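You operate a simulated robot arm through the tools that you are given. There is no shell and no other tool.

The job below is to be done with a simulated two-armed robot. You get a single attempt, and the scene is never put back.

## Task
Brush the dirty patch off the drum in the holder.
Fine: drum in the done tray; lock the latch first, free it after; brush back in its place. Set down upright: round brush. What is to be rubbed or washed off counts as gone when no trace of it is left.

The check looks at the end state, three seconds after you hand in, the way a careful person would. Anything else that was tipped, shoved, dropped, spilled or broken makes it a failure.

## Robot
Two 6-joint arms with two-finger parallel grippers on one trunk that stands fixed in place. Base frame: the origin is at the foot of the trunk, x ahead of it, y to its left, z up; the work surface is at about z = 78. Units: cm, rad, N and s.
The left shoulder is at [8, 21.6, 161], the right one opposite. With the tool pointing down near the work surface each hand reaches from about 10 to 62 cm from the base axis, measured 20 degrees to its own side. Payload 3.43 kg a hand.
The TCP of each hand is the grasp point between the finger pads, 3 cm short of the fingertips. In the tool frame z runs along the fingers and y along their closing line. The gripper opens to 9.4 cm. The fingers are 2.8 cm wide and 1 cm thick; the gripper's body (5 by 9.6 cm) begins 5.5 cm behind the TCP.
Orientation is that of the tool frame in the base frame, as [roll, pitch, yaw] about the fixed x, y, z axes, in that order (R = Rz(yaw) Ry(pitch) Rx(roll)). With the fingers straight down and closing along the base's y, the tool's x points along the base's -x, its y along +y and its z along -z.

## Interface
- The arms move only by the tool servo_tool. It takes "left_rows", "right_rows" or both (then of equal length, played together; a hand with none holds still); each is a list of rows, each a list of 7 numbers: the gripper command, from -1 (shut) to 1 (fully open), values between in proportion, then the shift along the base's x, y, z in cm, then the turn, a rotation vector about the base's x, y, z in rad. In form: [[hand, tx, ty, tz, wx, wy, wz], ...]. A call has 1 to 20 rows; each row shifts and turns the commanded pose from where the row before left it. Each row takes 0.2 s and may step no farther than 5 cm and 0.15 rad from the row before; otherwise, or with a gripper value out of range, the whole call is refused. Where a pose cannot be reached the arm comes as near as it can. A force on the tool above 40 N (or 10 N above the force at the start of the call, whichever is more), or a blocked arm, ends the call early, and 0.2 s more pass. Each finger travels about 7.2 cm/s and halts on what it meets, pressing with about 38 N; the grip force reading is that of the motor and also rises with nothing between the fingers. The clock runs only during rows and for 0.2 s after the last one: add rows that do not move to give the fingers time. It gives the time, the measured TCP pose, the force on the tool (base axes), the opening and the grip force at its end, in the units of the frame above (readings bear some noise), with the torque about the TCP (base axes, N m) and any sound that the robot's microphone picked up, and new pictures: "pictures" is both (left out), scene, wrist or none (wrist: the cameras of the hands that moved).
- Cameras (640 x 400 px; columns grow to the right, rows downward): "scene" is now at [10.51, -0.42, 176.46]; the picture's right is [-0.03, -1.00, 0.00], its down [-0.80, 0.02, -0.61] and it looks along [0.61, -0.02, -0.80] (base axes); focal length 316 px, centre (320, 200). "left" rides on the left gripper at [7.6, -1.4, -10.3] in its tool frame; the picture's right is [0.18, 0.98, 0.00], its down [-0.75, 0.14, -0.64] and it looks along [-0.63, 0.12, 0.77] (tool axes); focal length 243 px, centre (320, 200). "right" rides on the right gripper at [7.6, 1.4, -10.2] in its tool frame; the picture's right is [-0.18, 0.98, 0.00], its down [-0.75, -0.14, -0.64] and it looks along [-0.63, -0.12, 0.77] (tool axes); focal length 243 px, centre (320, 200).
- raise_lower(by): slides the trunk up (or, below 0, down) by that many cm; the arms and the scene camera ride with it, the base frame stays. It gives what a move gives, with no picture.
- head_to(pan, tilt): turns the head with the scene camera to pan (to the left, within 1.501 rad either way) and tilt (down, from -0.506 to 1.204), counted from straight ahead of the robot. It gives what a move gives, and a new picture of the scene camera.
- point_at(camera, pixels): for up to 12 pixels [column, row] of the newest picture of that camera ("zoom" is the newest enlarged one), the place [x, y, z] in the base frame of the surface seen there, good to about 0.3 cm. It takes no simulated time.
- close_up(camera, box): a new picture of the part [left, top, right, bottom] of that camera's present view, enlarged. It takes no simulated time.
- job_done(): hands the job in; it is judged then, once.

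Leave the grippers open and the arms clear of the work at the hand-in unless told otherwise.

The tools are called after "Emit:" as a command line: name --argument value ..., lists and objects as JSON in quotes. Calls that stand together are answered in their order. servo_tool: Moves the arms, as the interface text tells. Its arguments: {"type":"object","properties":{"left_rows":{"type":"array"},"right_rows":{"type":"array"},"pictures":{"type":"string","enum":["both","scene","wrist","none"]}},"required":[]} The other tools are called the same way: raise_lower (by) slides the trunk up or down; head_to (pan, tilt) turns the head that bears the scene camera; point_at (camera, pixels) gives the place of the surface under pixels of a picture; close_up (camera, box) takes an enlarged picture of a part of a camera's view; job_done () hands the job in.

At the start:

```text
time: 0.0
left_position: [62.93, 9.99, 111.45]
left_ee_rot: [3.14, -0.001, -3.139]
left_wrist_force: [-1.7, -0.4, 0.8]
left_wrist_torque: [0.0, -0.03, -0.04]
left_gripper_width: 9.4
left_grasp_force: 0.0
right_position: [50.56, -27.97, 105.56]
right_ee_rot: [3.141, 0.001, 3.141]
right_wrist_force: [0.1, 0.5, 0.4]
right_wrist_torque: [0.01, 0.02, 0.01]
right_gripper_width: 9.39
right_grasp_force: 0.0
trunk travel left (down, up): [-84.0, 0.0]
head pan, tilt: [-0.028, 0.92]
```

scene: 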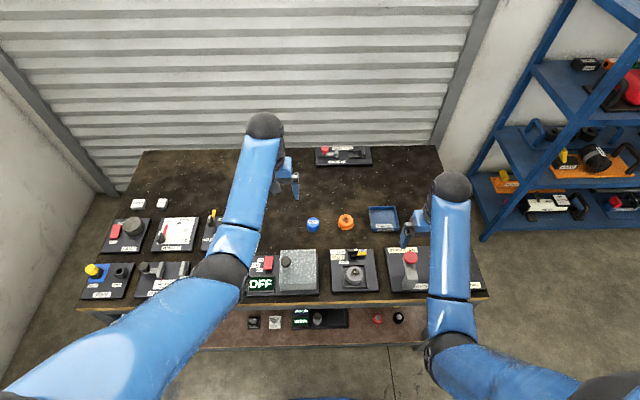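
right: 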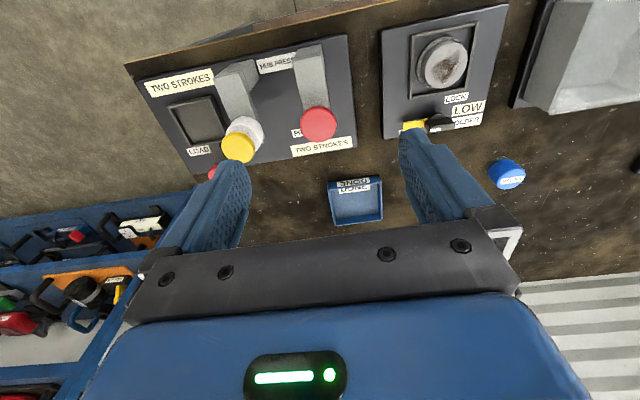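
left: 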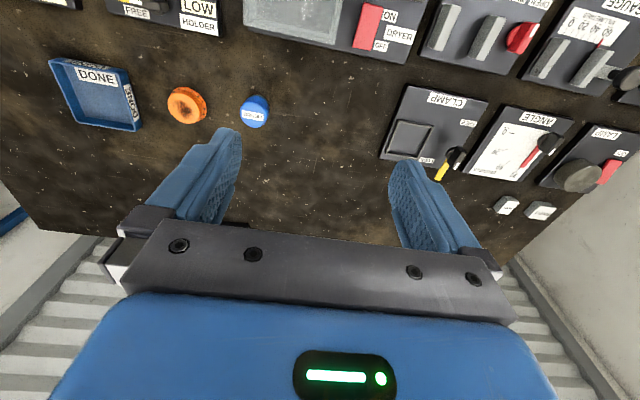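

I see a bench with several labelled devices. The holder (LOW HOLDER) sits around pixel (355,270) in the scene view. I'll enlarge parts of the scene to read labels first.

Emit:
close_up --camera "scene" --box '[240, 190, 500, 340]'

Emit:
close_up --camera "right" --box '[320, 0, 560, 240]'

Emit:
close_up --camera "scene" --box '[70, 180, 260, 310]'

Emit:
close_up --camera "scene" --box '[300, 130, 400, 190]'

```text
2.46 times, centred on (370, 265) of scene
```

zoom: 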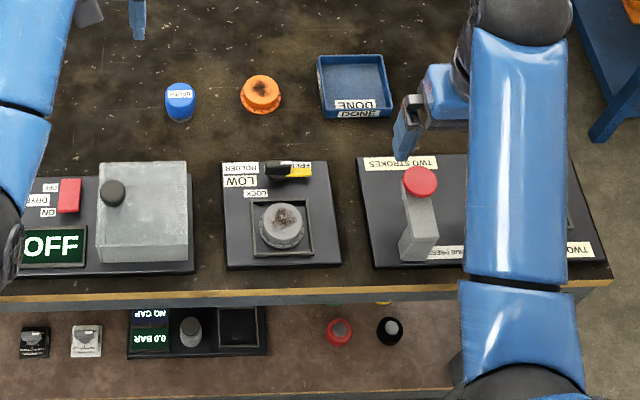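

```text
1.67 times, centred on (440, 120) of right
```

zoom: 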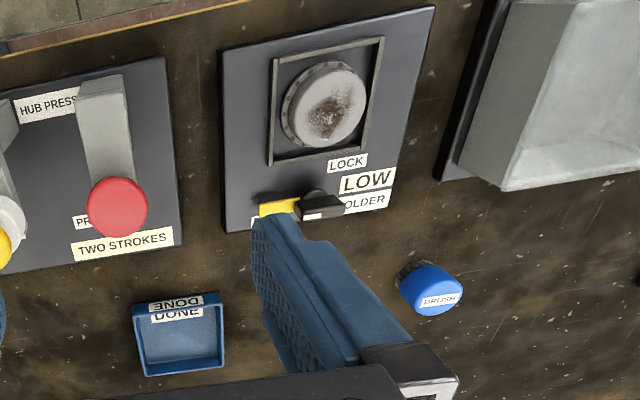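

```text
3.08 times, centred on (165, 245) of scene
```

zoom: 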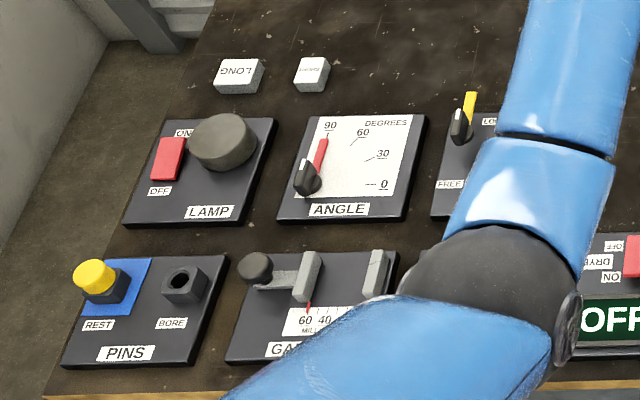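

```text
6.40 times, centred on (350, 160) of scene
```

zoom: 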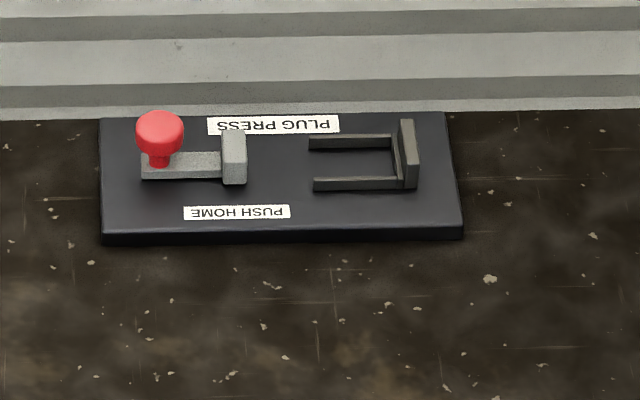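

The LOW HOLDER carries a grey drum with a brown patch on top; the blue thing labelled BRUSH is at about (313,225). Next, finer enlargements of the holder, the brush and the tray, in both cameras.

Emit:
close_up --camera "scene" --box '[325, 245, 385, 300]'

Emit:
point_at --camera "zoom" --pixels '[[320, 200], [320, 150], [320, 250], [250, 200], [400, 200], [320, 300], [200, 200], [450, 200]]'

Emit:
close_up --camera "scene" --box '[295, 205, 405, 240]'

Emit:
close_up --camera "left" --box '[30, 0, 300, 150]'

```text
7.27 times, centred on (355, 272) of scene
```

zoom: 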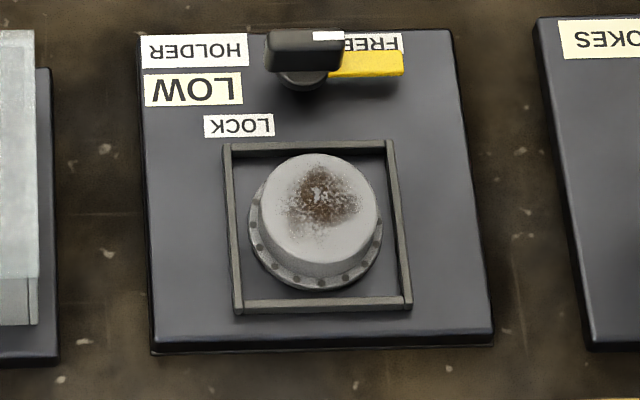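

```text
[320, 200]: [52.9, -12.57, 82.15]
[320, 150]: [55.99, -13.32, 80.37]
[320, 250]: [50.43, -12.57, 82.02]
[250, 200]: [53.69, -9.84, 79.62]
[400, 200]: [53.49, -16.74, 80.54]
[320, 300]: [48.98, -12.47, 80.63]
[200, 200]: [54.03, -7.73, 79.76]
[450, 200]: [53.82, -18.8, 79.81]
```

```text
5.82 times, centred on (350, 222) of scene
```

zoom: 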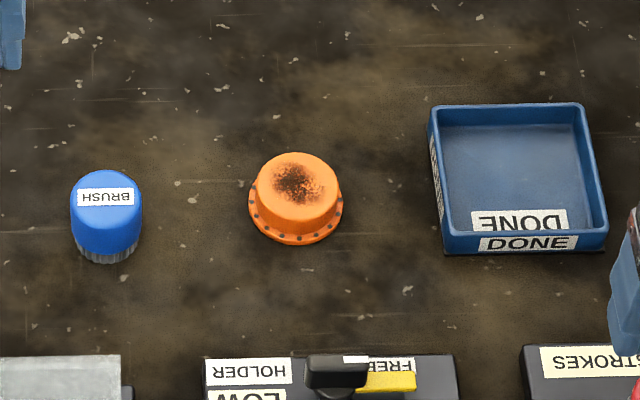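

```text
2.37 times, centred on (165, 75) of left
```

zoom: 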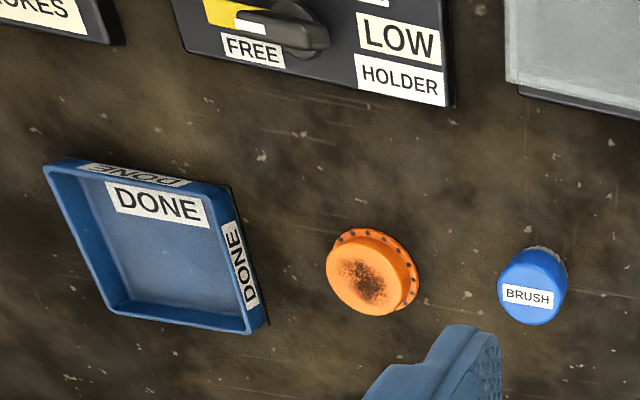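

Next I enlarge the latch lever and take positions of lever, brush, tray.

Emit:
close_up --camera "scene" --box '[337, 246, 367, 266]'

Emit:
close_up --camera "right" --box '[390, 80, 500, 150]'

Emit:
point_at --camera "scene" --pixels '[[313, 222], [313, 218], [313, 228], [345, 220], [345, 226], [384, 215], [371, 211], [398, 211], [370, 230], [402, 230], [384, 222], [384, 231]]'

```text
16.00 times, centred on (352, 256) of scene
```

zoom: 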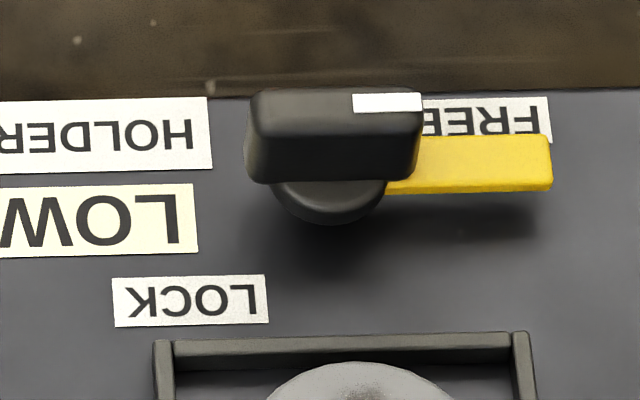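

```text
5.71 times, centred on (445, 115) of right
```

zoom: 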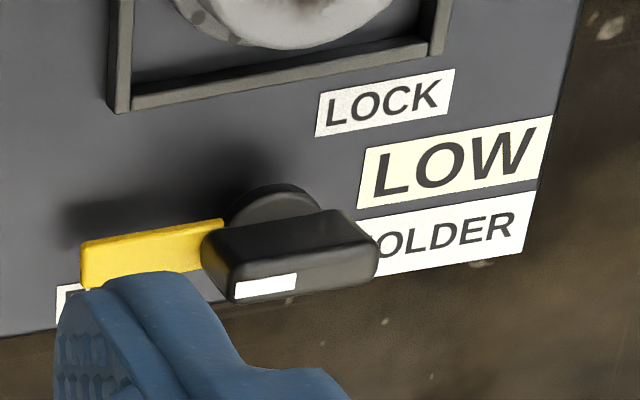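

```text
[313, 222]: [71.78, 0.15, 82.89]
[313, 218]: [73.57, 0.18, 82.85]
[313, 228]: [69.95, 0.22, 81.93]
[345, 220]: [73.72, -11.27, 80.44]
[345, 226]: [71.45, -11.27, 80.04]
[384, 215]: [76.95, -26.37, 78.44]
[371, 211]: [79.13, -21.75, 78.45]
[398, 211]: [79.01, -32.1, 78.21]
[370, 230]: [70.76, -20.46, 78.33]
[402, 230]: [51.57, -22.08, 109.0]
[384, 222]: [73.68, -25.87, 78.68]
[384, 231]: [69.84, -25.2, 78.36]
```

Next, I take precise places on the lever (enlarged again), the drum and the hub press heights before moving the trunk.

Emit:
close_up --camera "scene" --box '[337, 246, 367, 266]'

Emit:
point_at --camera "zoom" --pixels '[[335, 105], [260, 105], [410, 105], [335, 170], [330, 200], [420, 160], [530, 160], [480, 160], [60, 240], [240, 300], [350, 345], [320, 395]]'

Emit:
point_at --camera "scene" --pixels '[[411, 257], [410, 270], [410, 285], [287, 261], [300, 270], [395, 270], [430, 270], [268, 262], [213, 215], [340, 155]]'

```text
16.00 times, centred on (352, 256) of scene
```

zoom: 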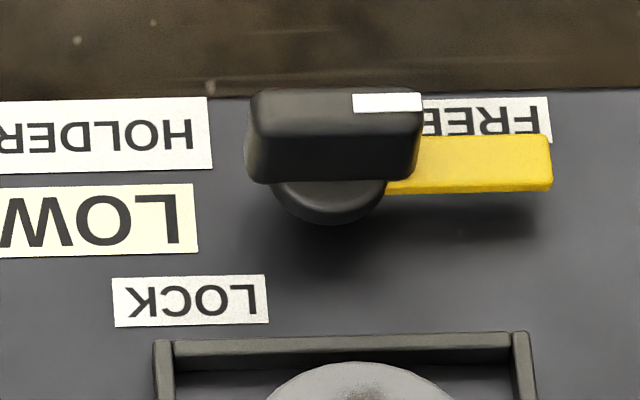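

```text
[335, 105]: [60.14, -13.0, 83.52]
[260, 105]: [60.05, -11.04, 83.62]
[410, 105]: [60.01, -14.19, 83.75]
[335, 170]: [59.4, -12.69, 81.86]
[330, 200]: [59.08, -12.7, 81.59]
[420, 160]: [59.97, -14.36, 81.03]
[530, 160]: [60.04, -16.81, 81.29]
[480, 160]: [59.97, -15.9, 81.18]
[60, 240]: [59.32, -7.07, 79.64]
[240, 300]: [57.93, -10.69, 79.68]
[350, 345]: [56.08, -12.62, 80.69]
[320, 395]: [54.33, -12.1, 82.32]
```

```text
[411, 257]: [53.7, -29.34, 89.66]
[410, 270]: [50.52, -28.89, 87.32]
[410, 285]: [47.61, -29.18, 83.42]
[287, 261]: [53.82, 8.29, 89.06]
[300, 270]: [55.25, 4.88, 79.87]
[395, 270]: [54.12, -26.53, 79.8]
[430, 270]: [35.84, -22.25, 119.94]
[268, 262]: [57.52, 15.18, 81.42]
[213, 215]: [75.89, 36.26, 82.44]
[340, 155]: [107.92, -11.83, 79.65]
```

The latch knob pivots at about (60.1, -12.7), its grip top is at z 83.6 and its white mark now points to FREE. The drum top is at about (52.7, -12.6, 82.1), the brush at (71.8, 0.2) with its top at 82.9, and the tray around (75, -26). The tray and brush lie beyond 62 cm, so the trunk must go lower. I raise both hands 20 cm first, with the left one moving outward.

Emit:
servo_tool --left_rows '[[1, -2, 2, 4, 0, 0, 0], [1, -2, 2, 4, 0, 0, 0], [1, -2, 2, 4, 0, 0, 0], [1, -2, 2, 4, 0, 0, 0], [1, -2, 2, 4, 0, 0, 0]]' --right_rows '[[1, 0, 0, 4, 0, 0, 0], [1, 0, 0, 4, 0, 0, 0], [1, 0, 0, 4, 0, 0, 0], [1, 0, 0, 4, 0, 0, 0], [1, 0, 0, 4, 0, 0, 0]]' --pictures "scene"

```text
time: 1.2
left_position: [67.03, 18.36, 117.91]
left_ee_rot: [-3.141, -0.003, -3.14]
left_wrist_force: [0.0, 0.9, -0.7]
left_wrist_torque: [0.0, -0.01, 0.02]
left_gripper_width: 9.38
left_grasp_force: 0.0
left hand out of reach, approached as far as the arm can: row 1, 2, 3, 4, 5
right_position: [57.37, -29.15, 109.79]
right_ee_rot: [3.141, -0.001, -3.141]
right_wrist_force: [-0.5, 0.8, -0.1]
right_wrist_torque: [0.03, 0.03, 0.0]
right_gripper_width: 9.4
right_grasp_force: 0.0
right hand out of reach, approached as far as the arm can: row 1, 2, 3, 4, 5
trunk travel left (down, up): [-84.0, 0.0]
head pan, tilt: [-0.028, 0.92]
```

scene: 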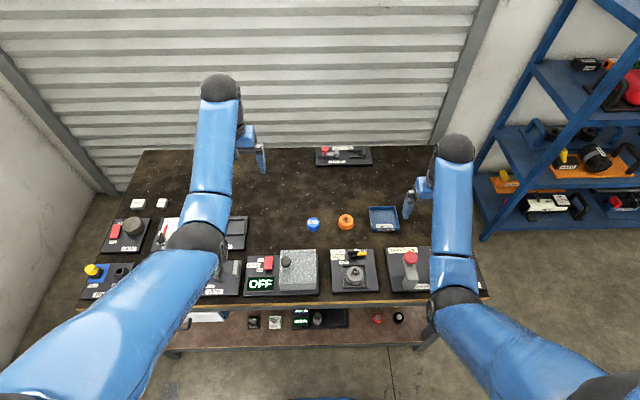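

Both hands stopped short: going higher is out of reach in this pose. I want to see how the arm is built, so I read the places of the elbow and wrist joints.

Emit:
point_at --camera "scene" --pixels '[[220, 85], [215, 150], [205, 205], [200, 238], [100, 300], [455, 148], [455, 200], [455, 260], [453, 300], [520, 350], [600, 385], [245, 140]]'

```text
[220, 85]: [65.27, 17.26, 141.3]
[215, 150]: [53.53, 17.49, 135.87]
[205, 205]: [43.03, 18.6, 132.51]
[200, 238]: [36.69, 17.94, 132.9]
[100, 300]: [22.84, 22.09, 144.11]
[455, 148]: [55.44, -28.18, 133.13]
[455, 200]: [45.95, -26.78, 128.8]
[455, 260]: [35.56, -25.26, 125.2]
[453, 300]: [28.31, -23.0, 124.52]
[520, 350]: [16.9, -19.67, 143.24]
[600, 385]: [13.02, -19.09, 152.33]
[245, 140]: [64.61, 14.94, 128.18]
```

The arms bend elbow-down, so a hand pointing down can only be higher when farther out. I move both hands forward and see where the commands land.

Emit:
servo_tool --left_rows '[[1, 3, 2, 1, 0, 0, 0], [1, 3, 2, 1, 0, 0, 0], [1, 3, 2, 1, 0, 0, 0]]' --right_rows '[[1, 4, 0, 2, 0, 0, 0], [1, 4, 0, 2, 0, 0, 0], [1, 4, 0, 2, 0, 0, 0]]' --pictures "none"

```text
time: 2.0
left_position: [75.76, 24.56, 120.85]
left_ee_rot: [-3.141, -0.001, -3.14]
left_wrist_force: [0.6, -0.1, -0.6]
left_wrist_torque: [0.01, -0.02, -0.02]
left_gripper_width: 9.41
left_grasp_force: 0.1
right_position: [69.4, -29.02, 115.69]
right_ee_rot: [-3.14, 0.0, 3.141]
right_wrist_force: [-1.3, -0.3, -1.4]
right_wrist_torque: [0.0, -0.02, -0.02]
right_gripper_width: 9.41
right_grasp_force: 0.0
trunk travel left (down, up): [-84.0, 0.0]
head pan, tilt: [-0.028, 0.92]
```

The commands follow the reached pose. With right at z 115.7 and left at 120.9, lowering the trunk by 20 cm leaves the fingertips above 92, clear of everything (tallest thing about 90). I lower it.

Emit:
raise_lower --by -20

```text
time: 4.2
left_position: [75.7, 24.72, 101.3]
left_ee_rot: [3.142, 0.0, -3.139]
left_wrist_force: [-0.2, 0.1, 1.2]
left_wrist_torque: [-0.01, 0.0, 0.0]
left_gripper_width: 9.44
left_grasp_force: 0.1
right_position: [69.41, -29.12, 95.73]
right_ee_rot: [-3.141, -0.001, 3.141]
right_wrist_force: [0.1, -0.1, 0.3]
right_wrist_torque: [0.02, 0.01, -0.02]
right_gripper_width: 9.4
right_grasp_force: 0.1
trunk travel left (down, up): [-64.0, 20.0]
head pan, tilt: [-0.028, 0.92]
```

Clear and quiet. I lower 5 cm more for reach to the tray and brush, then look at the scene.

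Emit:
raise_lower --by -5

Emit:
head_to --pan -0.1 --tilt 0.92

```text
time: 5.1
left_position: [75.7, 24.55, 96.18]
left_ee_rot: [-3.141, -0.001, -3.139]
left_wrist_force: [-0.5, 0.4, -0.5]
left_wrist_torque: [0.02, -0.01, -0.01]
left_gripper_width: 9.38
left_grasp_force: 0.0
right_position: [69.22, -29.09, 90.71]
right_ee_rot: [-3.14, 0.0, -3.141]
right_wrist_force: [-0.5, 1.1, 0.2]
right_wrist_torque: [-0.02, -0.01, -0.01]
right_gripper_width: 9.4
right_grasp_force: 0.1
trunk travel left (down, up): [-59.0, 25.0]
head pan, tilt: [-0.028, 0.92]
```

```text
time: 5.7
left_position: [75.66, 24.57, 96.19]
left_ee_rot: [3.142, 0.0, -3.14]
left_wrist_force: [-0.6, -0.5, -0.6]
left_wrist_torque: [-0.01, -0.01, -0.01]
left_gripper_width: 9.39
left_grasp_force: 0.1
right_position: [69.36, -29.1, 90.86]
right_ee_rot: [-3.141, 0.001, 3.141]
right_wrist_force: [1.1, 0.0, 0.1]
right_wrist_torque: [0.0, 0.0, 0.02]
right_gripper_width: 9.41
right_grasp_force: 0.0
trunk travel left (down, up): [-59.0, 25.0]
head pan, tilt: [-0.099, 0.92]
```

scene: 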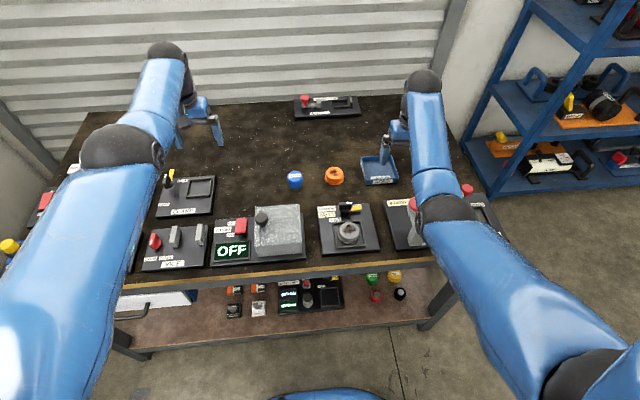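

Good view with all work items free. I re-measure from here: brush, drum, tray and lever, in close-ups.

Emit:
close_up --camera "scene" --box '[310, 195, 390, 260]'

Emit:
point_at --camera "zoom" --pixels '[[250, 85], [330, 85], [285, 110], [290, 140], [390, 105], [310, 220], [310, 275], [260, 245], [365, 245], [310, 245], [230, 330], [400, 320]]'

Emit:
close_up --camera "scene" --box '[280, 160, 350, 195]'

Emit:
point_at --camera "zoom" --pixels '[[140, 105], [75, 120], [205, 120], [140, 170], [140, 195], [140, 250], [75, 170], [205, 170], [500, 130], [440, 170], [570, 150], [500, 210]]'

```text
6.15 times, centred on (350, 228) of scene
```

zoom: 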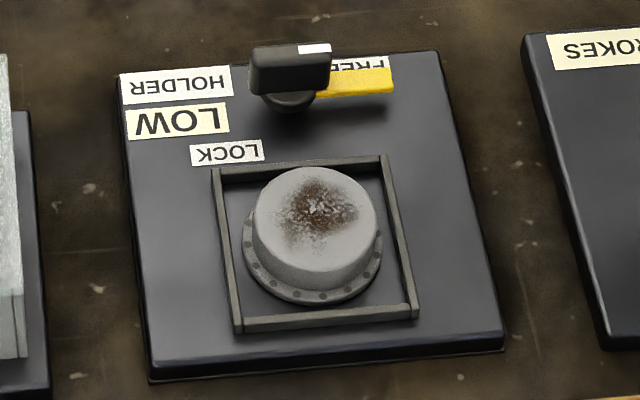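

```text
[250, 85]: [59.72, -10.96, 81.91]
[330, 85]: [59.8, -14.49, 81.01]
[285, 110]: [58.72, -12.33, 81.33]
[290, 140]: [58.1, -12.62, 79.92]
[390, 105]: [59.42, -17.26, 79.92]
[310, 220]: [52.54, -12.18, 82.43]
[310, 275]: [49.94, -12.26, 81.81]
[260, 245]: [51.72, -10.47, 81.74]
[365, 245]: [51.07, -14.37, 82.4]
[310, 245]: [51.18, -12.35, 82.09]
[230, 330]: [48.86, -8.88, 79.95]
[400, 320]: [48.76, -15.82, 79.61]
```

```text
9.14 times, centred on (315, 178) of scene
```

zoom: 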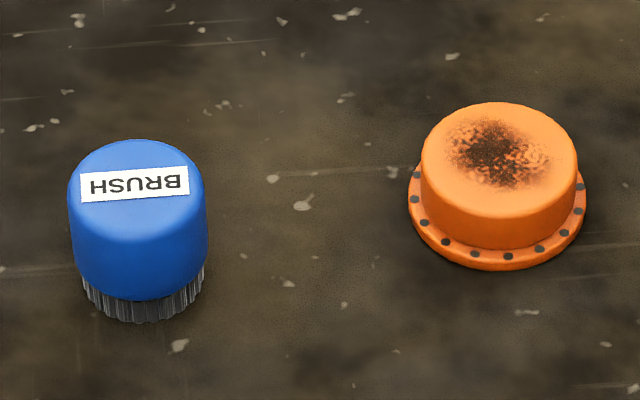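

```text
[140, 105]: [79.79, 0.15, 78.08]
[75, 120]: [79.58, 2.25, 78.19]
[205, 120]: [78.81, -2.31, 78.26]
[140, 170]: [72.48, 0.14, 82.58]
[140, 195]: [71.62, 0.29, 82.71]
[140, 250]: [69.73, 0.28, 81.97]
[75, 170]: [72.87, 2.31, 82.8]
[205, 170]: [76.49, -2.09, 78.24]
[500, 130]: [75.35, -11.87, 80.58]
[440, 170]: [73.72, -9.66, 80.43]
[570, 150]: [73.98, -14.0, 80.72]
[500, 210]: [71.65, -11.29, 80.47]
```

The arm is limited upward near the trunk (roughly z below 87 over the lever at this trunk height), so I raise the trunk by 8 cm before working the lever.

Emit:
raise_lower --by 8

```text
time: 6.9
left_position: [75.71, 24.54, 104.08]
left_ee_rot: [-3.142, 0.001, -3.141]
left_wrist_force: [1.0, 0.1, 0.1]
left_wrist_torque: [0.0, 0.0, 0.0]
left_gripper_width: 9.38
left_grasp_force: 0.1
right_position: [69.21, -29.1, 98.72]
right_ee_rot: [-3.142, 0.0, -3.141]
right_wrist_force: [-0.4, 0.7, -0.5]
right_wrist_torque: [0.01, 0.01, 0.03]
right_gripper_width: 9.45
right_grasp_force: 0.1
trunk travel left (down, up): [-67.0, 17.0]
head pan, tilt: [-0.099, 0.92]
```

The right hand is at (69.2, -29.1, 98.7). I now swing it to above the lever at (60.1, -12.7, 93), turning +90° about z so that the fingers close along x, across the knob bar.

Emit:
servo_tool --right_rows '[[1, -0.83, 1.49, -0.5, 0, 0, 0.1428], [1, -0.83, 1.49, -0.5, 0, 0, 0.1428], [1, -0.83, 1.49, -0.5, 0, 0, 0.1428], [1, -0.83, 1.49, -0.5, 0, 0, 0.1428], [1, -0.83, 1.49, -0.5, 0, 0, 0.1428], [1, -0.83, 1.49, -0.5, 0, 0, 0.1428], [1, -0.83, 1.49, -0.5, 0, 0, 0.1428], [1, -0.83, 1.49, -0.5, 0, 0, 0.1428], [1, -0.83, 1.49, -0.5, 0, 0, 0.1428], [1, -0.83, 1.49, -0.5, 0, 0, 0.1428], [1, -0.8, 1.5, -0.5, 0, 0, 0.1428]]' --pictures "both"

```text
time: 9.3
left_position: [75.69, 24.51, 104.29]
left_ee_rot: [-3.139, 0.0, -3.141]
left_wrist_force: [0.2, -0.1, 0.3]
left_wrist_torque: [-0.01, 0.02, 0.01]
left_gripper_width: 9.41
left_grasp_force: 0.1
right_position: [60.38, -12.68, 93.24]
right_ee_rot: [3.141, 0.0, -1.567]
right_wrist_force: [-0.2, 1.1, -0.9]
right_wrist_torque: [0.01, 0.0, 0.03]
right_gripper_width: 9.41
right_grasp_force: 0.1
trunk travel left (down, up): [-67.0, 17.0]
head pan, tilt: [-0.099, 0.92]
```

scene: 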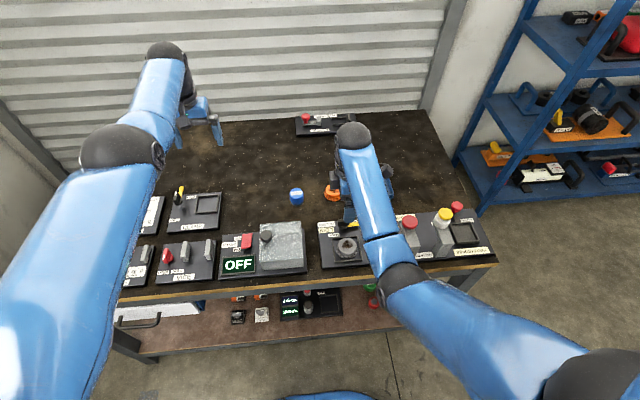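
right: 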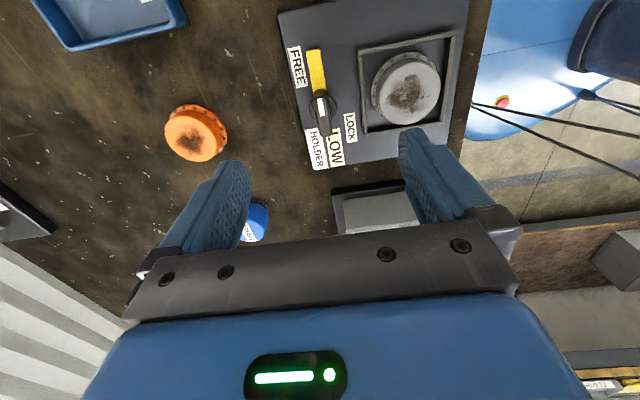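

The hand sits above the lever, with the knob visible at (320,105) in the wrist view. I enlarge it and measure the knob precisely.

Emit:
close_up --camera "right" --box '[280, 30, 470, 170]'

Emit:
point_at --camera "right" --pixels '[[321, 93], [320, 105], [322, 115], [324, 130], [314, 60], [317, 85], [410, 90], [385, 90], [432, 90], [410, 60], [410, 112], [330, 105]]'

```text
2.86 times, centred on (375, 100) of right
```

zoom: 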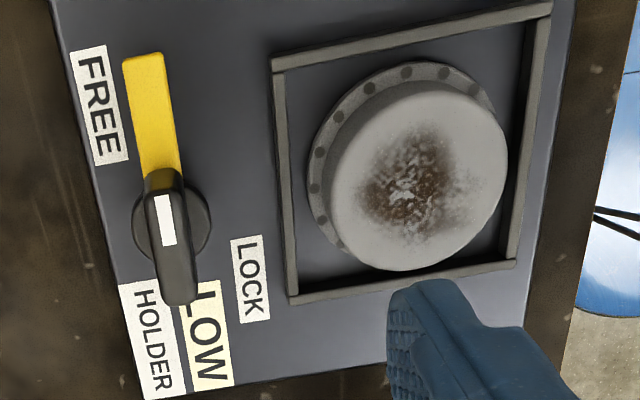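

```text
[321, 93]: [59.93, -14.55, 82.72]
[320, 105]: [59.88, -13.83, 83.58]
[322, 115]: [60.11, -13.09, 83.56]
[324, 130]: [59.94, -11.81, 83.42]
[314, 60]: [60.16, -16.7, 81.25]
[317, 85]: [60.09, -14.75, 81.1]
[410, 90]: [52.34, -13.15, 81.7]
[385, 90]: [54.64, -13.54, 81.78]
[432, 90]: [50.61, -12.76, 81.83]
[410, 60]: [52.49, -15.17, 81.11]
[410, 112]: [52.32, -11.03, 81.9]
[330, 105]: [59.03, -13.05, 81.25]
```

The knob bar runs along y from -14.6 to -11.0, centred at (60.0, -12.8), top z 83.5. I narrow the fingers to about 4.7 cm so they clear the drum, and go down to TCP z 85 (fingertips at 82).

Emit:
servo_tool --right_rows '[[0, -0.38, -0.1, 0, 0, 0, 0], [0, 0, 0, 0, 0, 0, 0], [0, 0, 0, -2.1, 0, 0, 0], [0, 0, 0, -2.1, 0, 0, 0], [0, 0, 0, -2.1, 0, 0, 0], [0, 0, 0, -1.9, 0, 0, 0], [0, 0, 0, 0, 0, 0, 0]]' --pictures "wrist"

```text
time: 10.9
left_position: [75.74, 24.63, 104.11]
left_ee_rot: [3.141, 0.0, -3.139]
left_wrist_force: [0.0, 0.4, 0.0]
left_wrist_torque: [0.01, 0.0, -0.01]
left_gripper_width: 9.42
left_grasp_force: 0.1
right_position: [59.85, -12.9, 85.03]
right_ee_rot: [-3.141, 0.001, -1.572]
right_wrist_force: [0.2, 0.5, -0.5]
right_wrist_torque: [0.0, 0.03, 0.0]
right_gripper_width: 4.72
right_grasp_force: 0.0
trunk travel left (down, up): [-67.0, 17.0]
head pan, tilt: [-0.099, 0.92]
```

right: 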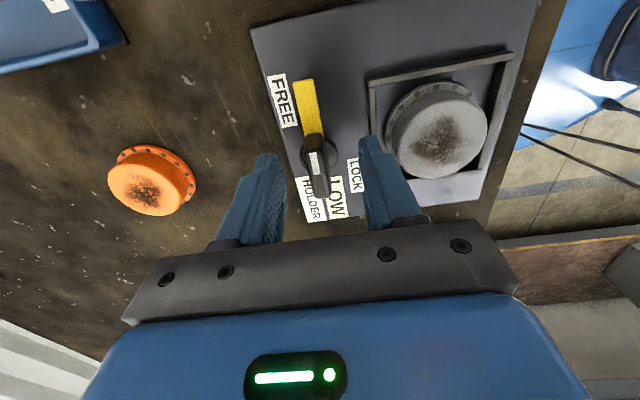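

The knob lies between the fingers. I close on it with waiting rows.

Emit:
servo_tool --right_rows '[[-0.4, 0, 0, 0, 0, 0, 0], [-1, 0, 0, 0, 0, 0, 0], [-1, 0, 0, 0, 0, 0, 0], [-1, 0, 0, 0, 0, 0, 0]]' --pictures "wrist"

```text
time: 11.9
left_position: [75.71, 24.52, 104.08]
left_ee_rot: [3.141, -0.001, -3.141]
left_wrist_force: [-0.4, -0.8, 0.3]
left_wrist_torque: [-0.01, 0.01, 0.0]
left_gripper_width: 9.39
left_grasp_force: 0.0
right_position: [59.89, -12.79, 85.07]
right_ee_rot: [-3.14, -0.001, -1.571]
right_wrist_force: [9.1, -1.1, 3.6]
right_wrist_torque: [0.11, -0.15, -0.04]
right_gripper_width: 1.17
right_grasp_force: 38.0
trunk travel left (down, up): [-67.0, 17.0]
head pan, tilt: [-0.099, 0.92]
```

right: 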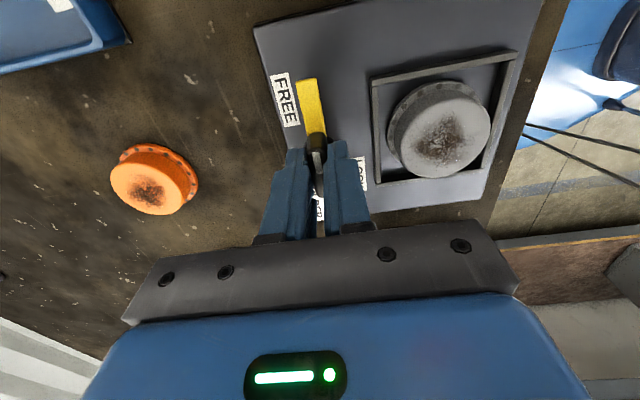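

The knob is gripped (1.17 cm wide, 38 N). I turn it clockwise from above (from FREE toward the drum/LOCK side), a small part first, and watch the torque.

Emit:
servo_tool --right_rows '[[-1, 0.1, 0, 0, 0, 0, -0.08], [-1, 0, 0, 0, 0, 0, -0.1], [-1, 0, 0, 0, 0, 0, -0.1]]' --pictures "wrist"

```text
time: 12.7
left_position: [75.71, 24.41, 104.13]
left_ee_rot: [-3.141, -0.002, -3.14]
left_wrist_force: [0.2, -0.3, -0.1]
left_wrist_torque: [0.0, -0.04, 0.03]
left_gripper_width: 9.4
left_grasp_force: 0.1
right_position: [59.97, -12.73, 85.07]
right_ee_rot: [3.139, 0.0, -1.854]
right_wrist_force: [4.8, -1.3, 2.9]
right_wrist_torque: [0.56, -0.32, -0.02]
right_gripper_width: 1.16
right_grasp_force: 38.2
trunk travel left (down, up): [-67.0, 17.0]
head pan, tilt: [-0.099, 0.92]
```

right: 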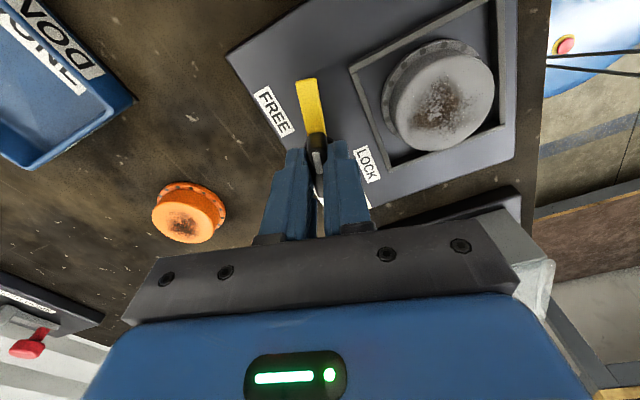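

The lever turns with the hand easily. I keep turning to near 90° in total.

Emit:
servo_tool --right_rows '[[-1, 0, 0, 0, 0, 0, -0.13], [-1, 0, 0, 0, 0, 0, -0.13], [-1, 0, 0, 0, 0, 0, -0.13], [-1, 0, 0, 0, 0, 0, -0.13], [-1, 0, 0, 0, 0, 0, -0.13], [-1, 0, 0, 0, 0, 0, -0.13], [-1, 0, 0, 0, 0, 0, -0.13], [-1, 0, 0, 0, 0, 0, -0.13]]' --pictures "both"

```text
time: 14.5
left_position: [75.76, 24.56, 104.29]
left_ee_rot: [-3.14, -0.001, -3.14]
left_wrist_force: [0.0, 0.2, -0.4]
left_wrist_torque: [0.04, 0.02, 0.03]
left_gripper_width: 9.42
left_grasp_force: 0.0
right_position: [59.76, -12.81, 85.17]
right_ee_rot: [3.141, -0.004, -2.894]
right_wrist_force: [-11.0, 12.6, 0.4]
right_wrist_torque: [0.09, -0.06, 0.04]
right_gripper_width: 1.19
right_grasp_force: 37.9
trunk travel left (down, up): [-67.0, 17.0]
head pan, tilt: [-0.099, 0.92]
```

scene: 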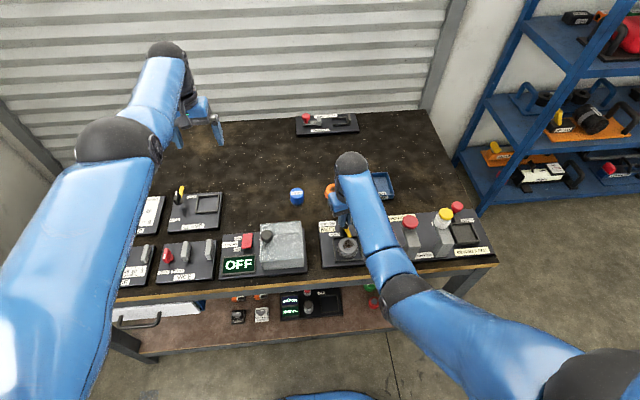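
right: 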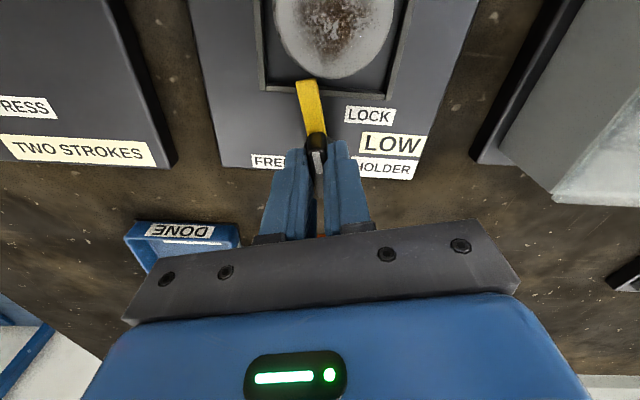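

Turned about 76°, with some side force (-11, 12.6 N), so I ease the hand by 1 mm in those directions and turn the remaining part.

Emit:
servo_tool --right_rows '[[-1, -0.12, 0.12, 0, 0, 0, -0.05], [-1, 0, 0, 0, 0, 0, -0.07], [-1, 0, 0, 0, 0, 0, -0.07], [-1, 0, 0, 0, 0, 0, -0.06]]' --pictures "both"

```text
time: 15.5
left_position: [75.74, 24.55, 104.18]
left_ee_rot: [-3.141, 0.001, -3.14]
left_wrist_force: [1.1, 0.3, 0.1]
left_wrist_torque: [0.02, 0.01, 0.04]
left_gripper_width: 9.4
left_grasp_force: 0.0
right_position: [59.84, -12.82, 84.96]
right_ee_rot: [3.14, 0.0, -3.14]
right_wrist_force: [-4.0, 0.0, 0.0]
right_wrist_torque: [-0.01, 1.06, 0.02]
right_gripper_width: 1.17
right_grasp_force: 37.9
trunk travel left (down, up): [-67.0, 17.0]
head pan, tilt: [-0.099, 0.92]
```

scene: 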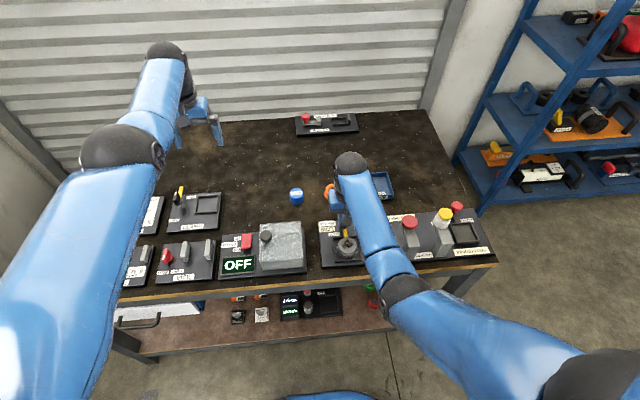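
right: 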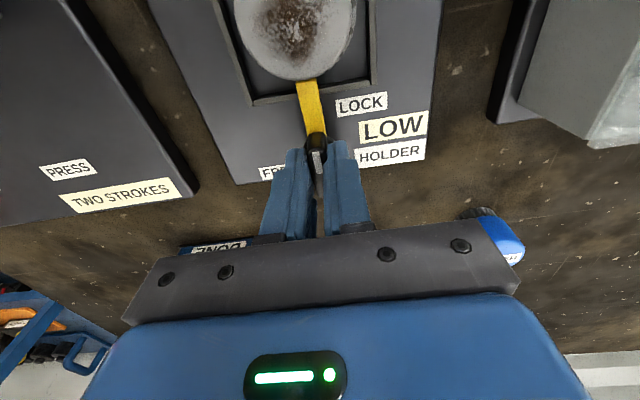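

The bar now points at the drum beside LOCK, at 90°. The torque about z is about nil, so I feel whether there is a stop a little farther.

Emit:
servo_tool --right_rows '[[-1, 0, 0, 0, 0, 0, -0.03], [-1, 0, 0, 0, 0, 0, -0.03]]' --pictures "wrist"

Emit:
close_up --camera "scene" --box '[315, 210, 385, 265]'

```text
time: 16.1
left_position: [75.67, 24.53, 104.19]
left_ee_rot: [3.141, -0.001, -3.14]
left_wrist_force: [0.4, 0.9, 0.4]
left_wrist_torque: [-0.01, 0.0, 0.01]
left_gripper_width: 9.38
left_grasp_force: 0.0
right_position: [59.88, -12.76, 85.08]
right_ee_rot: [-3.141, -0.001, 3.082]
right_wrist_force: [-3.0, -2.8, 0.7]
right_wrist_torque: [-0.05, 0.1, 1.24]
right_gripper_width: 1.25
right_grasp_force: 37.8
trunk travel left (down, up): [-67.0, 17.0]
head pan, tilt: [-0.099, 0.92]
```

right: 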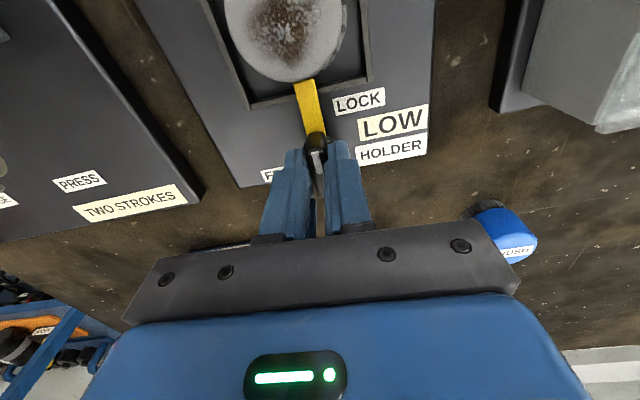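

```text
7.27 times, centred on (350, 238) of scene
```

zoom: 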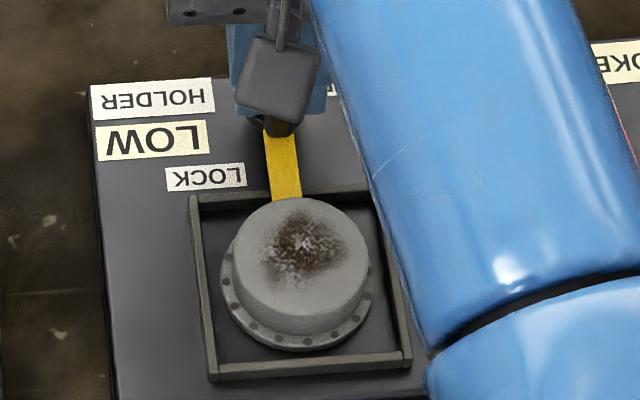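

The torque rose to 1.24 N m, so the stop is there and the latch is fully at LOCK. I relieve the turn, open partially and rise 8 cm.

Emit:
servo_tool --right_rows '[[-1, 0, 0, 0, 0, 0, 0.05], [-0.3, 0, 0, 0, 0, 0, 0], [0, 0, 0, 0, 0, 0, 0], [0, 0, 0, 0, 0, 0, 0], [0, 0, 0, 1, 0, 0, 0], [0, 0, 0, 2, 0, 0, 0], [0, 0.5, 0, 2, 0, 0, 0], [0, 1, 0, 2, 0, 0, 0]]' --pictures "both"

```text
time: 17.9
left_position: [75.65, 24.51, 104.23]
left_ee_rot: [-3.14, -0.001, -3.139]
left_wrist_force: [0.2, -0.6, 0.1]
left_wrist_torque: [0.03, 0.04, 0.01]
left_gripper_width: 9.39
left_grasp_force: 0.2
right_position: [61.42, -12.87, 92.09]
right_ee_rot: [3.141, -0.001, 3.132]
right_wrist_force: [-0.5, 0.3, 0.6]
right_wrist_torque: [0.0, 0.0, 0.04]
right_gripper_width: 4.68
right_grasp_force: 0.1
trunk travel left (down, up): [-67.0, 17.0]
head pan, tilt: [-0.099, 0.92]
```

scene: 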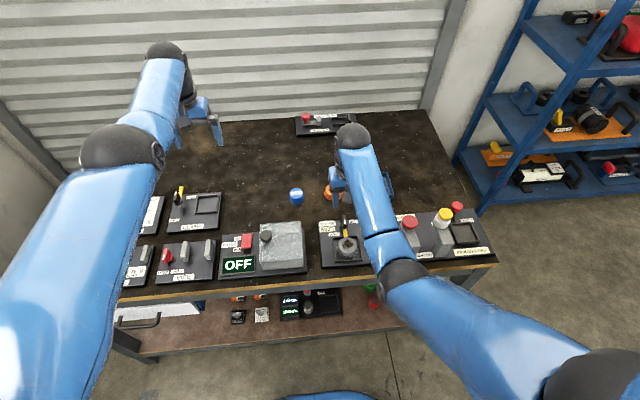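
right: 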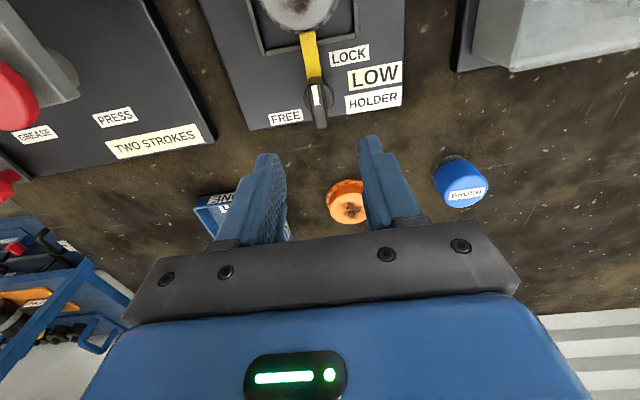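

The latch is at LOCK. Now the brush: I move the right hand above it, to about (72, 0.2, 93), and open wide.

Emit:
servo_tool --right_rows '[[1, 2.6, 3.25, 0.3, 0, 0, 0], [1, 2.6, 3.25, 0.3, 0, 0, 0], [1, 2.6, 3.25, 0.2, 0, 0, 0], [1, 2.6, 3.25, 0, 0, 0, 0], [1, 0, 0, 0, 0, 0, 0]]' --pictures "both"

```text
time: 19.1
left_position: [75.61, 24.5, 104.24]
left_ee_rot: [3.141, 0.0, -3.139]
left_wrist_force: [0.0, 0.0, 0.0]
left_wrist_torque: [0.0, -0.03, -0.02]
left_gripper_width: 9.4
left_grasp_force: 0.1
right_position: [69.91, -0.34, 93.46]
right_ee_rot: [3.141, 0.0, 3.133]
right_wrist_force: [0.3, 0.4, -0.3]
right_wrist_torque: [0.03, -0.01, -0.01]
right_gripper_width: 9.41
right_grasp_force: 0.0
right hand out of reach, approached as far as the arm can: row 4
trunk travel left (down, up): [-67.0, 17.0]
head pan, tilt: [-0.099, 0.92]
```

scene: 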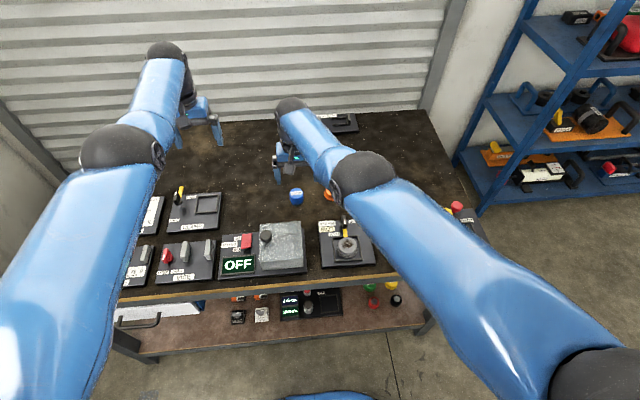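
right: 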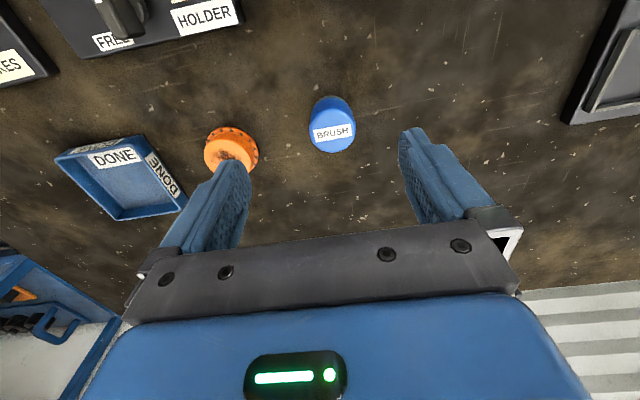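

The arm can't stretch quite this far with the tool pointing down at this height relative to the trunk. I lift the hand 10 cm relative to the trunk while moving out over the brush, then I'll lower the trunk.

Emit:
servo_tool --right_rows '[[1, 0, 0, 4, 0, 0, 0], [1, 0, 0, 4, 0, 0, 0], [1, 0.7, 0.2, 2.5, 0, 0, 0], [1, 0.7, 0.2, 0, 0, 0, 0], [1, 0.6, 0.2, 0, 0, 0, 0], [1, 0, 0, 0, 0, 0, 0]]' --pictures "none"

```text
time: 20.5
left_position: [75.7, 24.62, 104.12]
left_ee_rot: [-3.142, -0.001, -3.14]
left_wrist_force: [0.2, 0.0, -0.4]
left_wrist_torque: [0.04, 0.01, 0.01]
left_gripper_width: 9.4
left_grasp_force: 0.1
right_position: [71.95, 0.22, 103.95]
right_ee_rot: [-3.141, -0.002, 3.132]
right_wrist_force: [-0.1, 0.1, 0.1]
right_wrist_torque: [0.0, 0.0, -0.02]
right_gripper_width: 9.39
right_grasp_force: 0.1
trunk travel left (down, up): [-67.0, 17.0]
head pan, tilt: [-0.099, 0.92]
```

The right hand is now right above the brush at z 104. Before lowering the trunk I raise the left hand by 6 cm so it keeps clear of the bench.

Emit:
servo_tool --left_rows '[[1, 0, 0, 3, 0, 0, 0], [1, 0, 0, 3, 0, 0, 0]]' --pictures "none"

Emit:
raise_lower --by -10

Emit:
close_up --camera "right" --box '[200, 50, 480, 225]'

Emit:
close_up --camera "scene" --box '[160, 80, 400, 230]'

```text
time: 21.1
left_position: [75.58, 24.23, 110.28]
left_ee_rot: [-3.14, -0.001, -3.139]
left_wrist_force: [-0.4, -0.2, -0.1]
left_wrist_torque: [-0.01, 0.0, 0.01]
left_gripper_width: 9.41
left_grasp_force: 0.1
right_position: [71.92, 0.21, 103.88]
right_ee_rot: [-3.14, 0.001, 3.132]
right_wrist_force: [-0.4, 0.5, 0.3]
right_wrist_torque: [0.0, 0.01, 0.01]
right_gripper_width: 9.38
right_grasp_force: 0.0
trunk travel left (down, up): [-67.0, 17.0]
head pan, tilt: [-0.099, 0.92]
```

```text
time: 22.4
left_position: [75.77, 24.33, 100.24]
left_ee_rot: [3.142, -0.001, -3.139]
left_wrist_force: [0.4, 0.1, 0.8]
left_wrist_torque: [-0.02, 0.03, 0.0]
left_gripper_width: 9.41
left_grasp_force: 0.1
right_position: [72.02, 0.21, 93.79]
right_ee_rot: [-3.141, 0.0, 3.133]
right_wrist_force: [-0.4, -0.2, 0.4]
right_wrist_torque: [-0.02, -0.01, 0.04]
right_gripper_width: 9.41
right_grasp_force: 0.1
trunk travel left (down, up): [-57.0, 27.0]
head pan, tilt: [-0.099, 0.92]
```

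```text
2.29 times, centred on (340, 138) of right
```

zoom: 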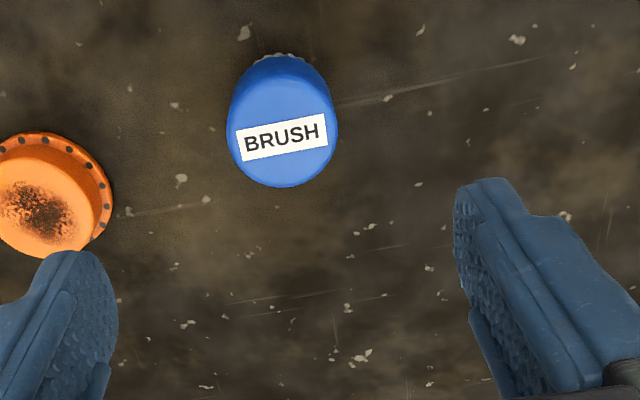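

```text
2.67 times, centred on (280, 155) of scene
```

zoom: 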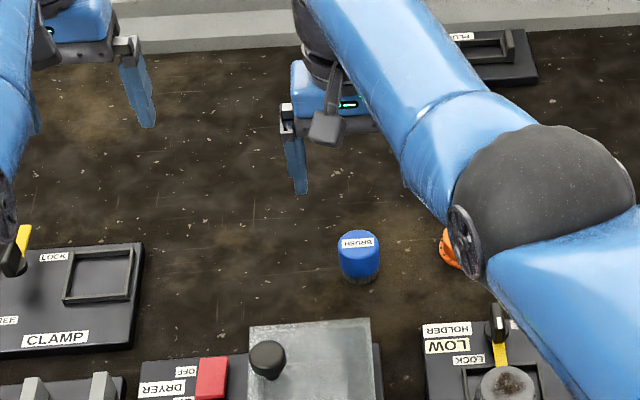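

I re-enlarge the wrist view to take points on the brush.

Emit:
close_up --camera "right" --box '[280, 60, 370, 140]'

Emit:
point_at --camera "zoom" --pixels '[[200, 200], [400, 200], [300, 340], [300, 200], [300, 120], [215, 260], [385, 260], [300, 70], [200, 150], [400, 150]]'

```text
5.00 times, centred on (325, 100) of right
```

zoom: 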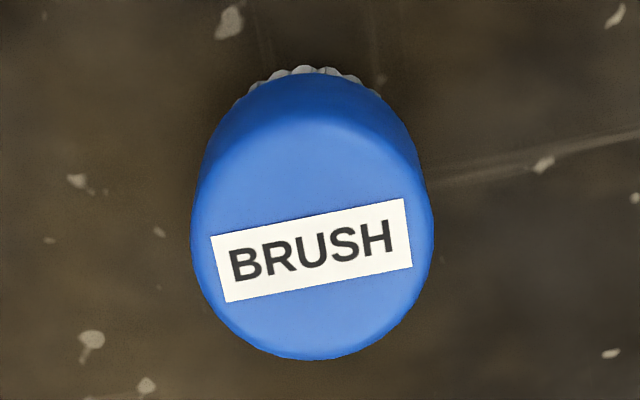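

```text
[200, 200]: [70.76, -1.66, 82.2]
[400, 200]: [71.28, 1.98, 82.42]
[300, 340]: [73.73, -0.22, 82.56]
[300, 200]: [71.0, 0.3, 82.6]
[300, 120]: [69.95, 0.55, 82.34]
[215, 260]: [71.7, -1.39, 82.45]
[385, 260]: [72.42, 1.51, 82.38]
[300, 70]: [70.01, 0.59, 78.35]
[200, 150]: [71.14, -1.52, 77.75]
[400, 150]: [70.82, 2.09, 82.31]
```

The brush is centred at about (71.9, 0.25), top z 82.5; the hand is at (72.0, 0.2). Before going lower, I check the height of the right elbow and forearm over the table.

Emit:
point_at --camera "scene" --pixels '[[300, 115], [325, 140], [350, 165], [360, 175], [345, 190], [380, 210], [420, 225], [480, 260], [540, 330]]'

Emit:
head_to --pan -0.1 --tilt 0.85

```text
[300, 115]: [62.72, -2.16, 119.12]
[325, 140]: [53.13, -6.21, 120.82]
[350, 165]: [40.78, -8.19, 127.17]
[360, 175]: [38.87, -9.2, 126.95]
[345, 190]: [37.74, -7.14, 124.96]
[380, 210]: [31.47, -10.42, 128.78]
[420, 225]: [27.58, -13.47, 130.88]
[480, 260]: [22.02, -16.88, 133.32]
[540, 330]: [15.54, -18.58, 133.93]
```

```text
time: 23.1
left_position: [75.78, 24.34, 100.18]
left_ee_rot: [-3.141, 0.0, -3.14]
left_wrist_force: [0.0, 0.1, -0.4]
left_wrist_torque: [0.01, -0.01, 0.02]
left_gripper_width: 9.39
left_grasp_force: 0.0
right_position: [72.04, 0.25, 93.9]
right_ee_rot: [-3.142, 0.0, 3.133]
right_wrist_force: [-0.1, 0.0, 0.4]
right_wrist_torque: [0.0, -0.02, 0.01]
right_gripper_width: 9.38
right_grasp_force: 0.0
trunk travel left (down, up): [-57.0, 27.0]
head pan, tilt: [-0.099, 0.85]
```

scene: 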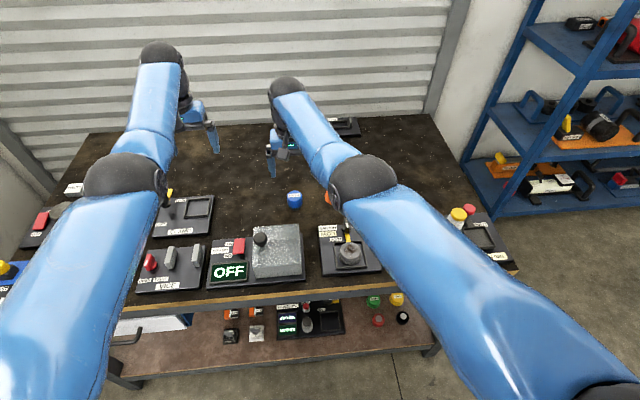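

The elbow is at about z 120, far above the bench. I lower the trunk 8 cm first, with the fingers straddling the brush, and check.

Emit:
raise_lower --by -8

Emit:
close_up --camera "right" --box '[200, 50, 480, 225]'

```text
time: 24.3
left_position: [75.72, 24.37, 92.29]
left_ee_rot: [-3.141, -0.001, -3.141]
left_wrist_force: [-0.5, 0.1, 0.3]
left_wrist_torque: [0.03, 0.0, 0.03]
left_gripper_width: 9.39
left_grasp_force: 0.0
right_position: [72.1, 0.25, 85.94]
right_ee_rot: [3.141, 0.0, 3.132]
right_wrist_force: [-0.3, 0.2, -0.7]
right_wrist_torque: [-0.03, 0.0, 0.0]
right_gripper_width: 9.41
right_grasp_force: 0.1
trunk travel left (down, up): [-49.0, 35.0]
head pan, tilt: [-0.099, 0.85]
```

```text
2.29 times, centred on (340, 138) of right
```

zoom: 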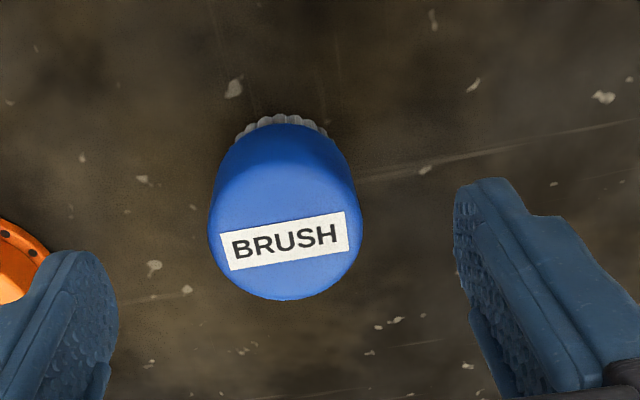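

The brush lies between the fingers. I measure it once more at this shorter distance.

Emit:
close_up --camera "right" --box '[280, 90, 370, 190]'

Emit:
point_at --camera "zoom" --pixels '[[320, 100], [320, 150], [320, 200], [320, 250], [320, 320], [200, 240], [240, 240], [400, 240], [440, 240], [180, 220], [460, 220]]'

```text
4.00 times, centred on (325, 140) of right
```

zoom: 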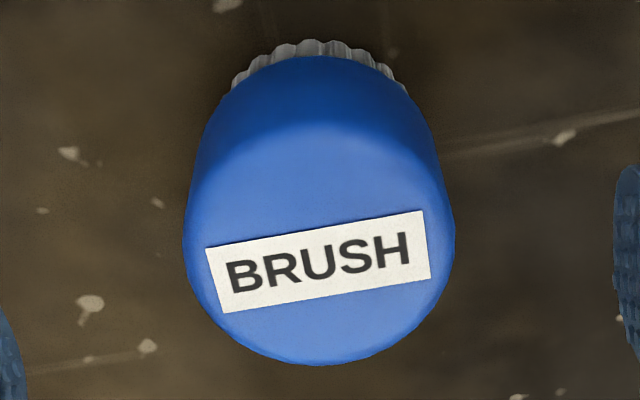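

```text
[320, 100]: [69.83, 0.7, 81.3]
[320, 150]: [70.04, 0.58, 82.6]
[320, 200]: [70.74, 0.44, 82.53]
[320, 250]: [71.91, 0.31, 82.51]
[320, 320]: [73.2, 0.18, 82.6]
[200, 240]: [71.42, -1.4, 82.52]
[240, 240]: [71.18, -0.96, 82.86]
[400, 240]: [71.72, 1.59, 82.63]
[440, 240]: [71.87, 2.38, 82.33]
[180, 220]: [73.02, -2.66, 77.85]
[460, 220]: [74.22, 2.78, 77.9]
```

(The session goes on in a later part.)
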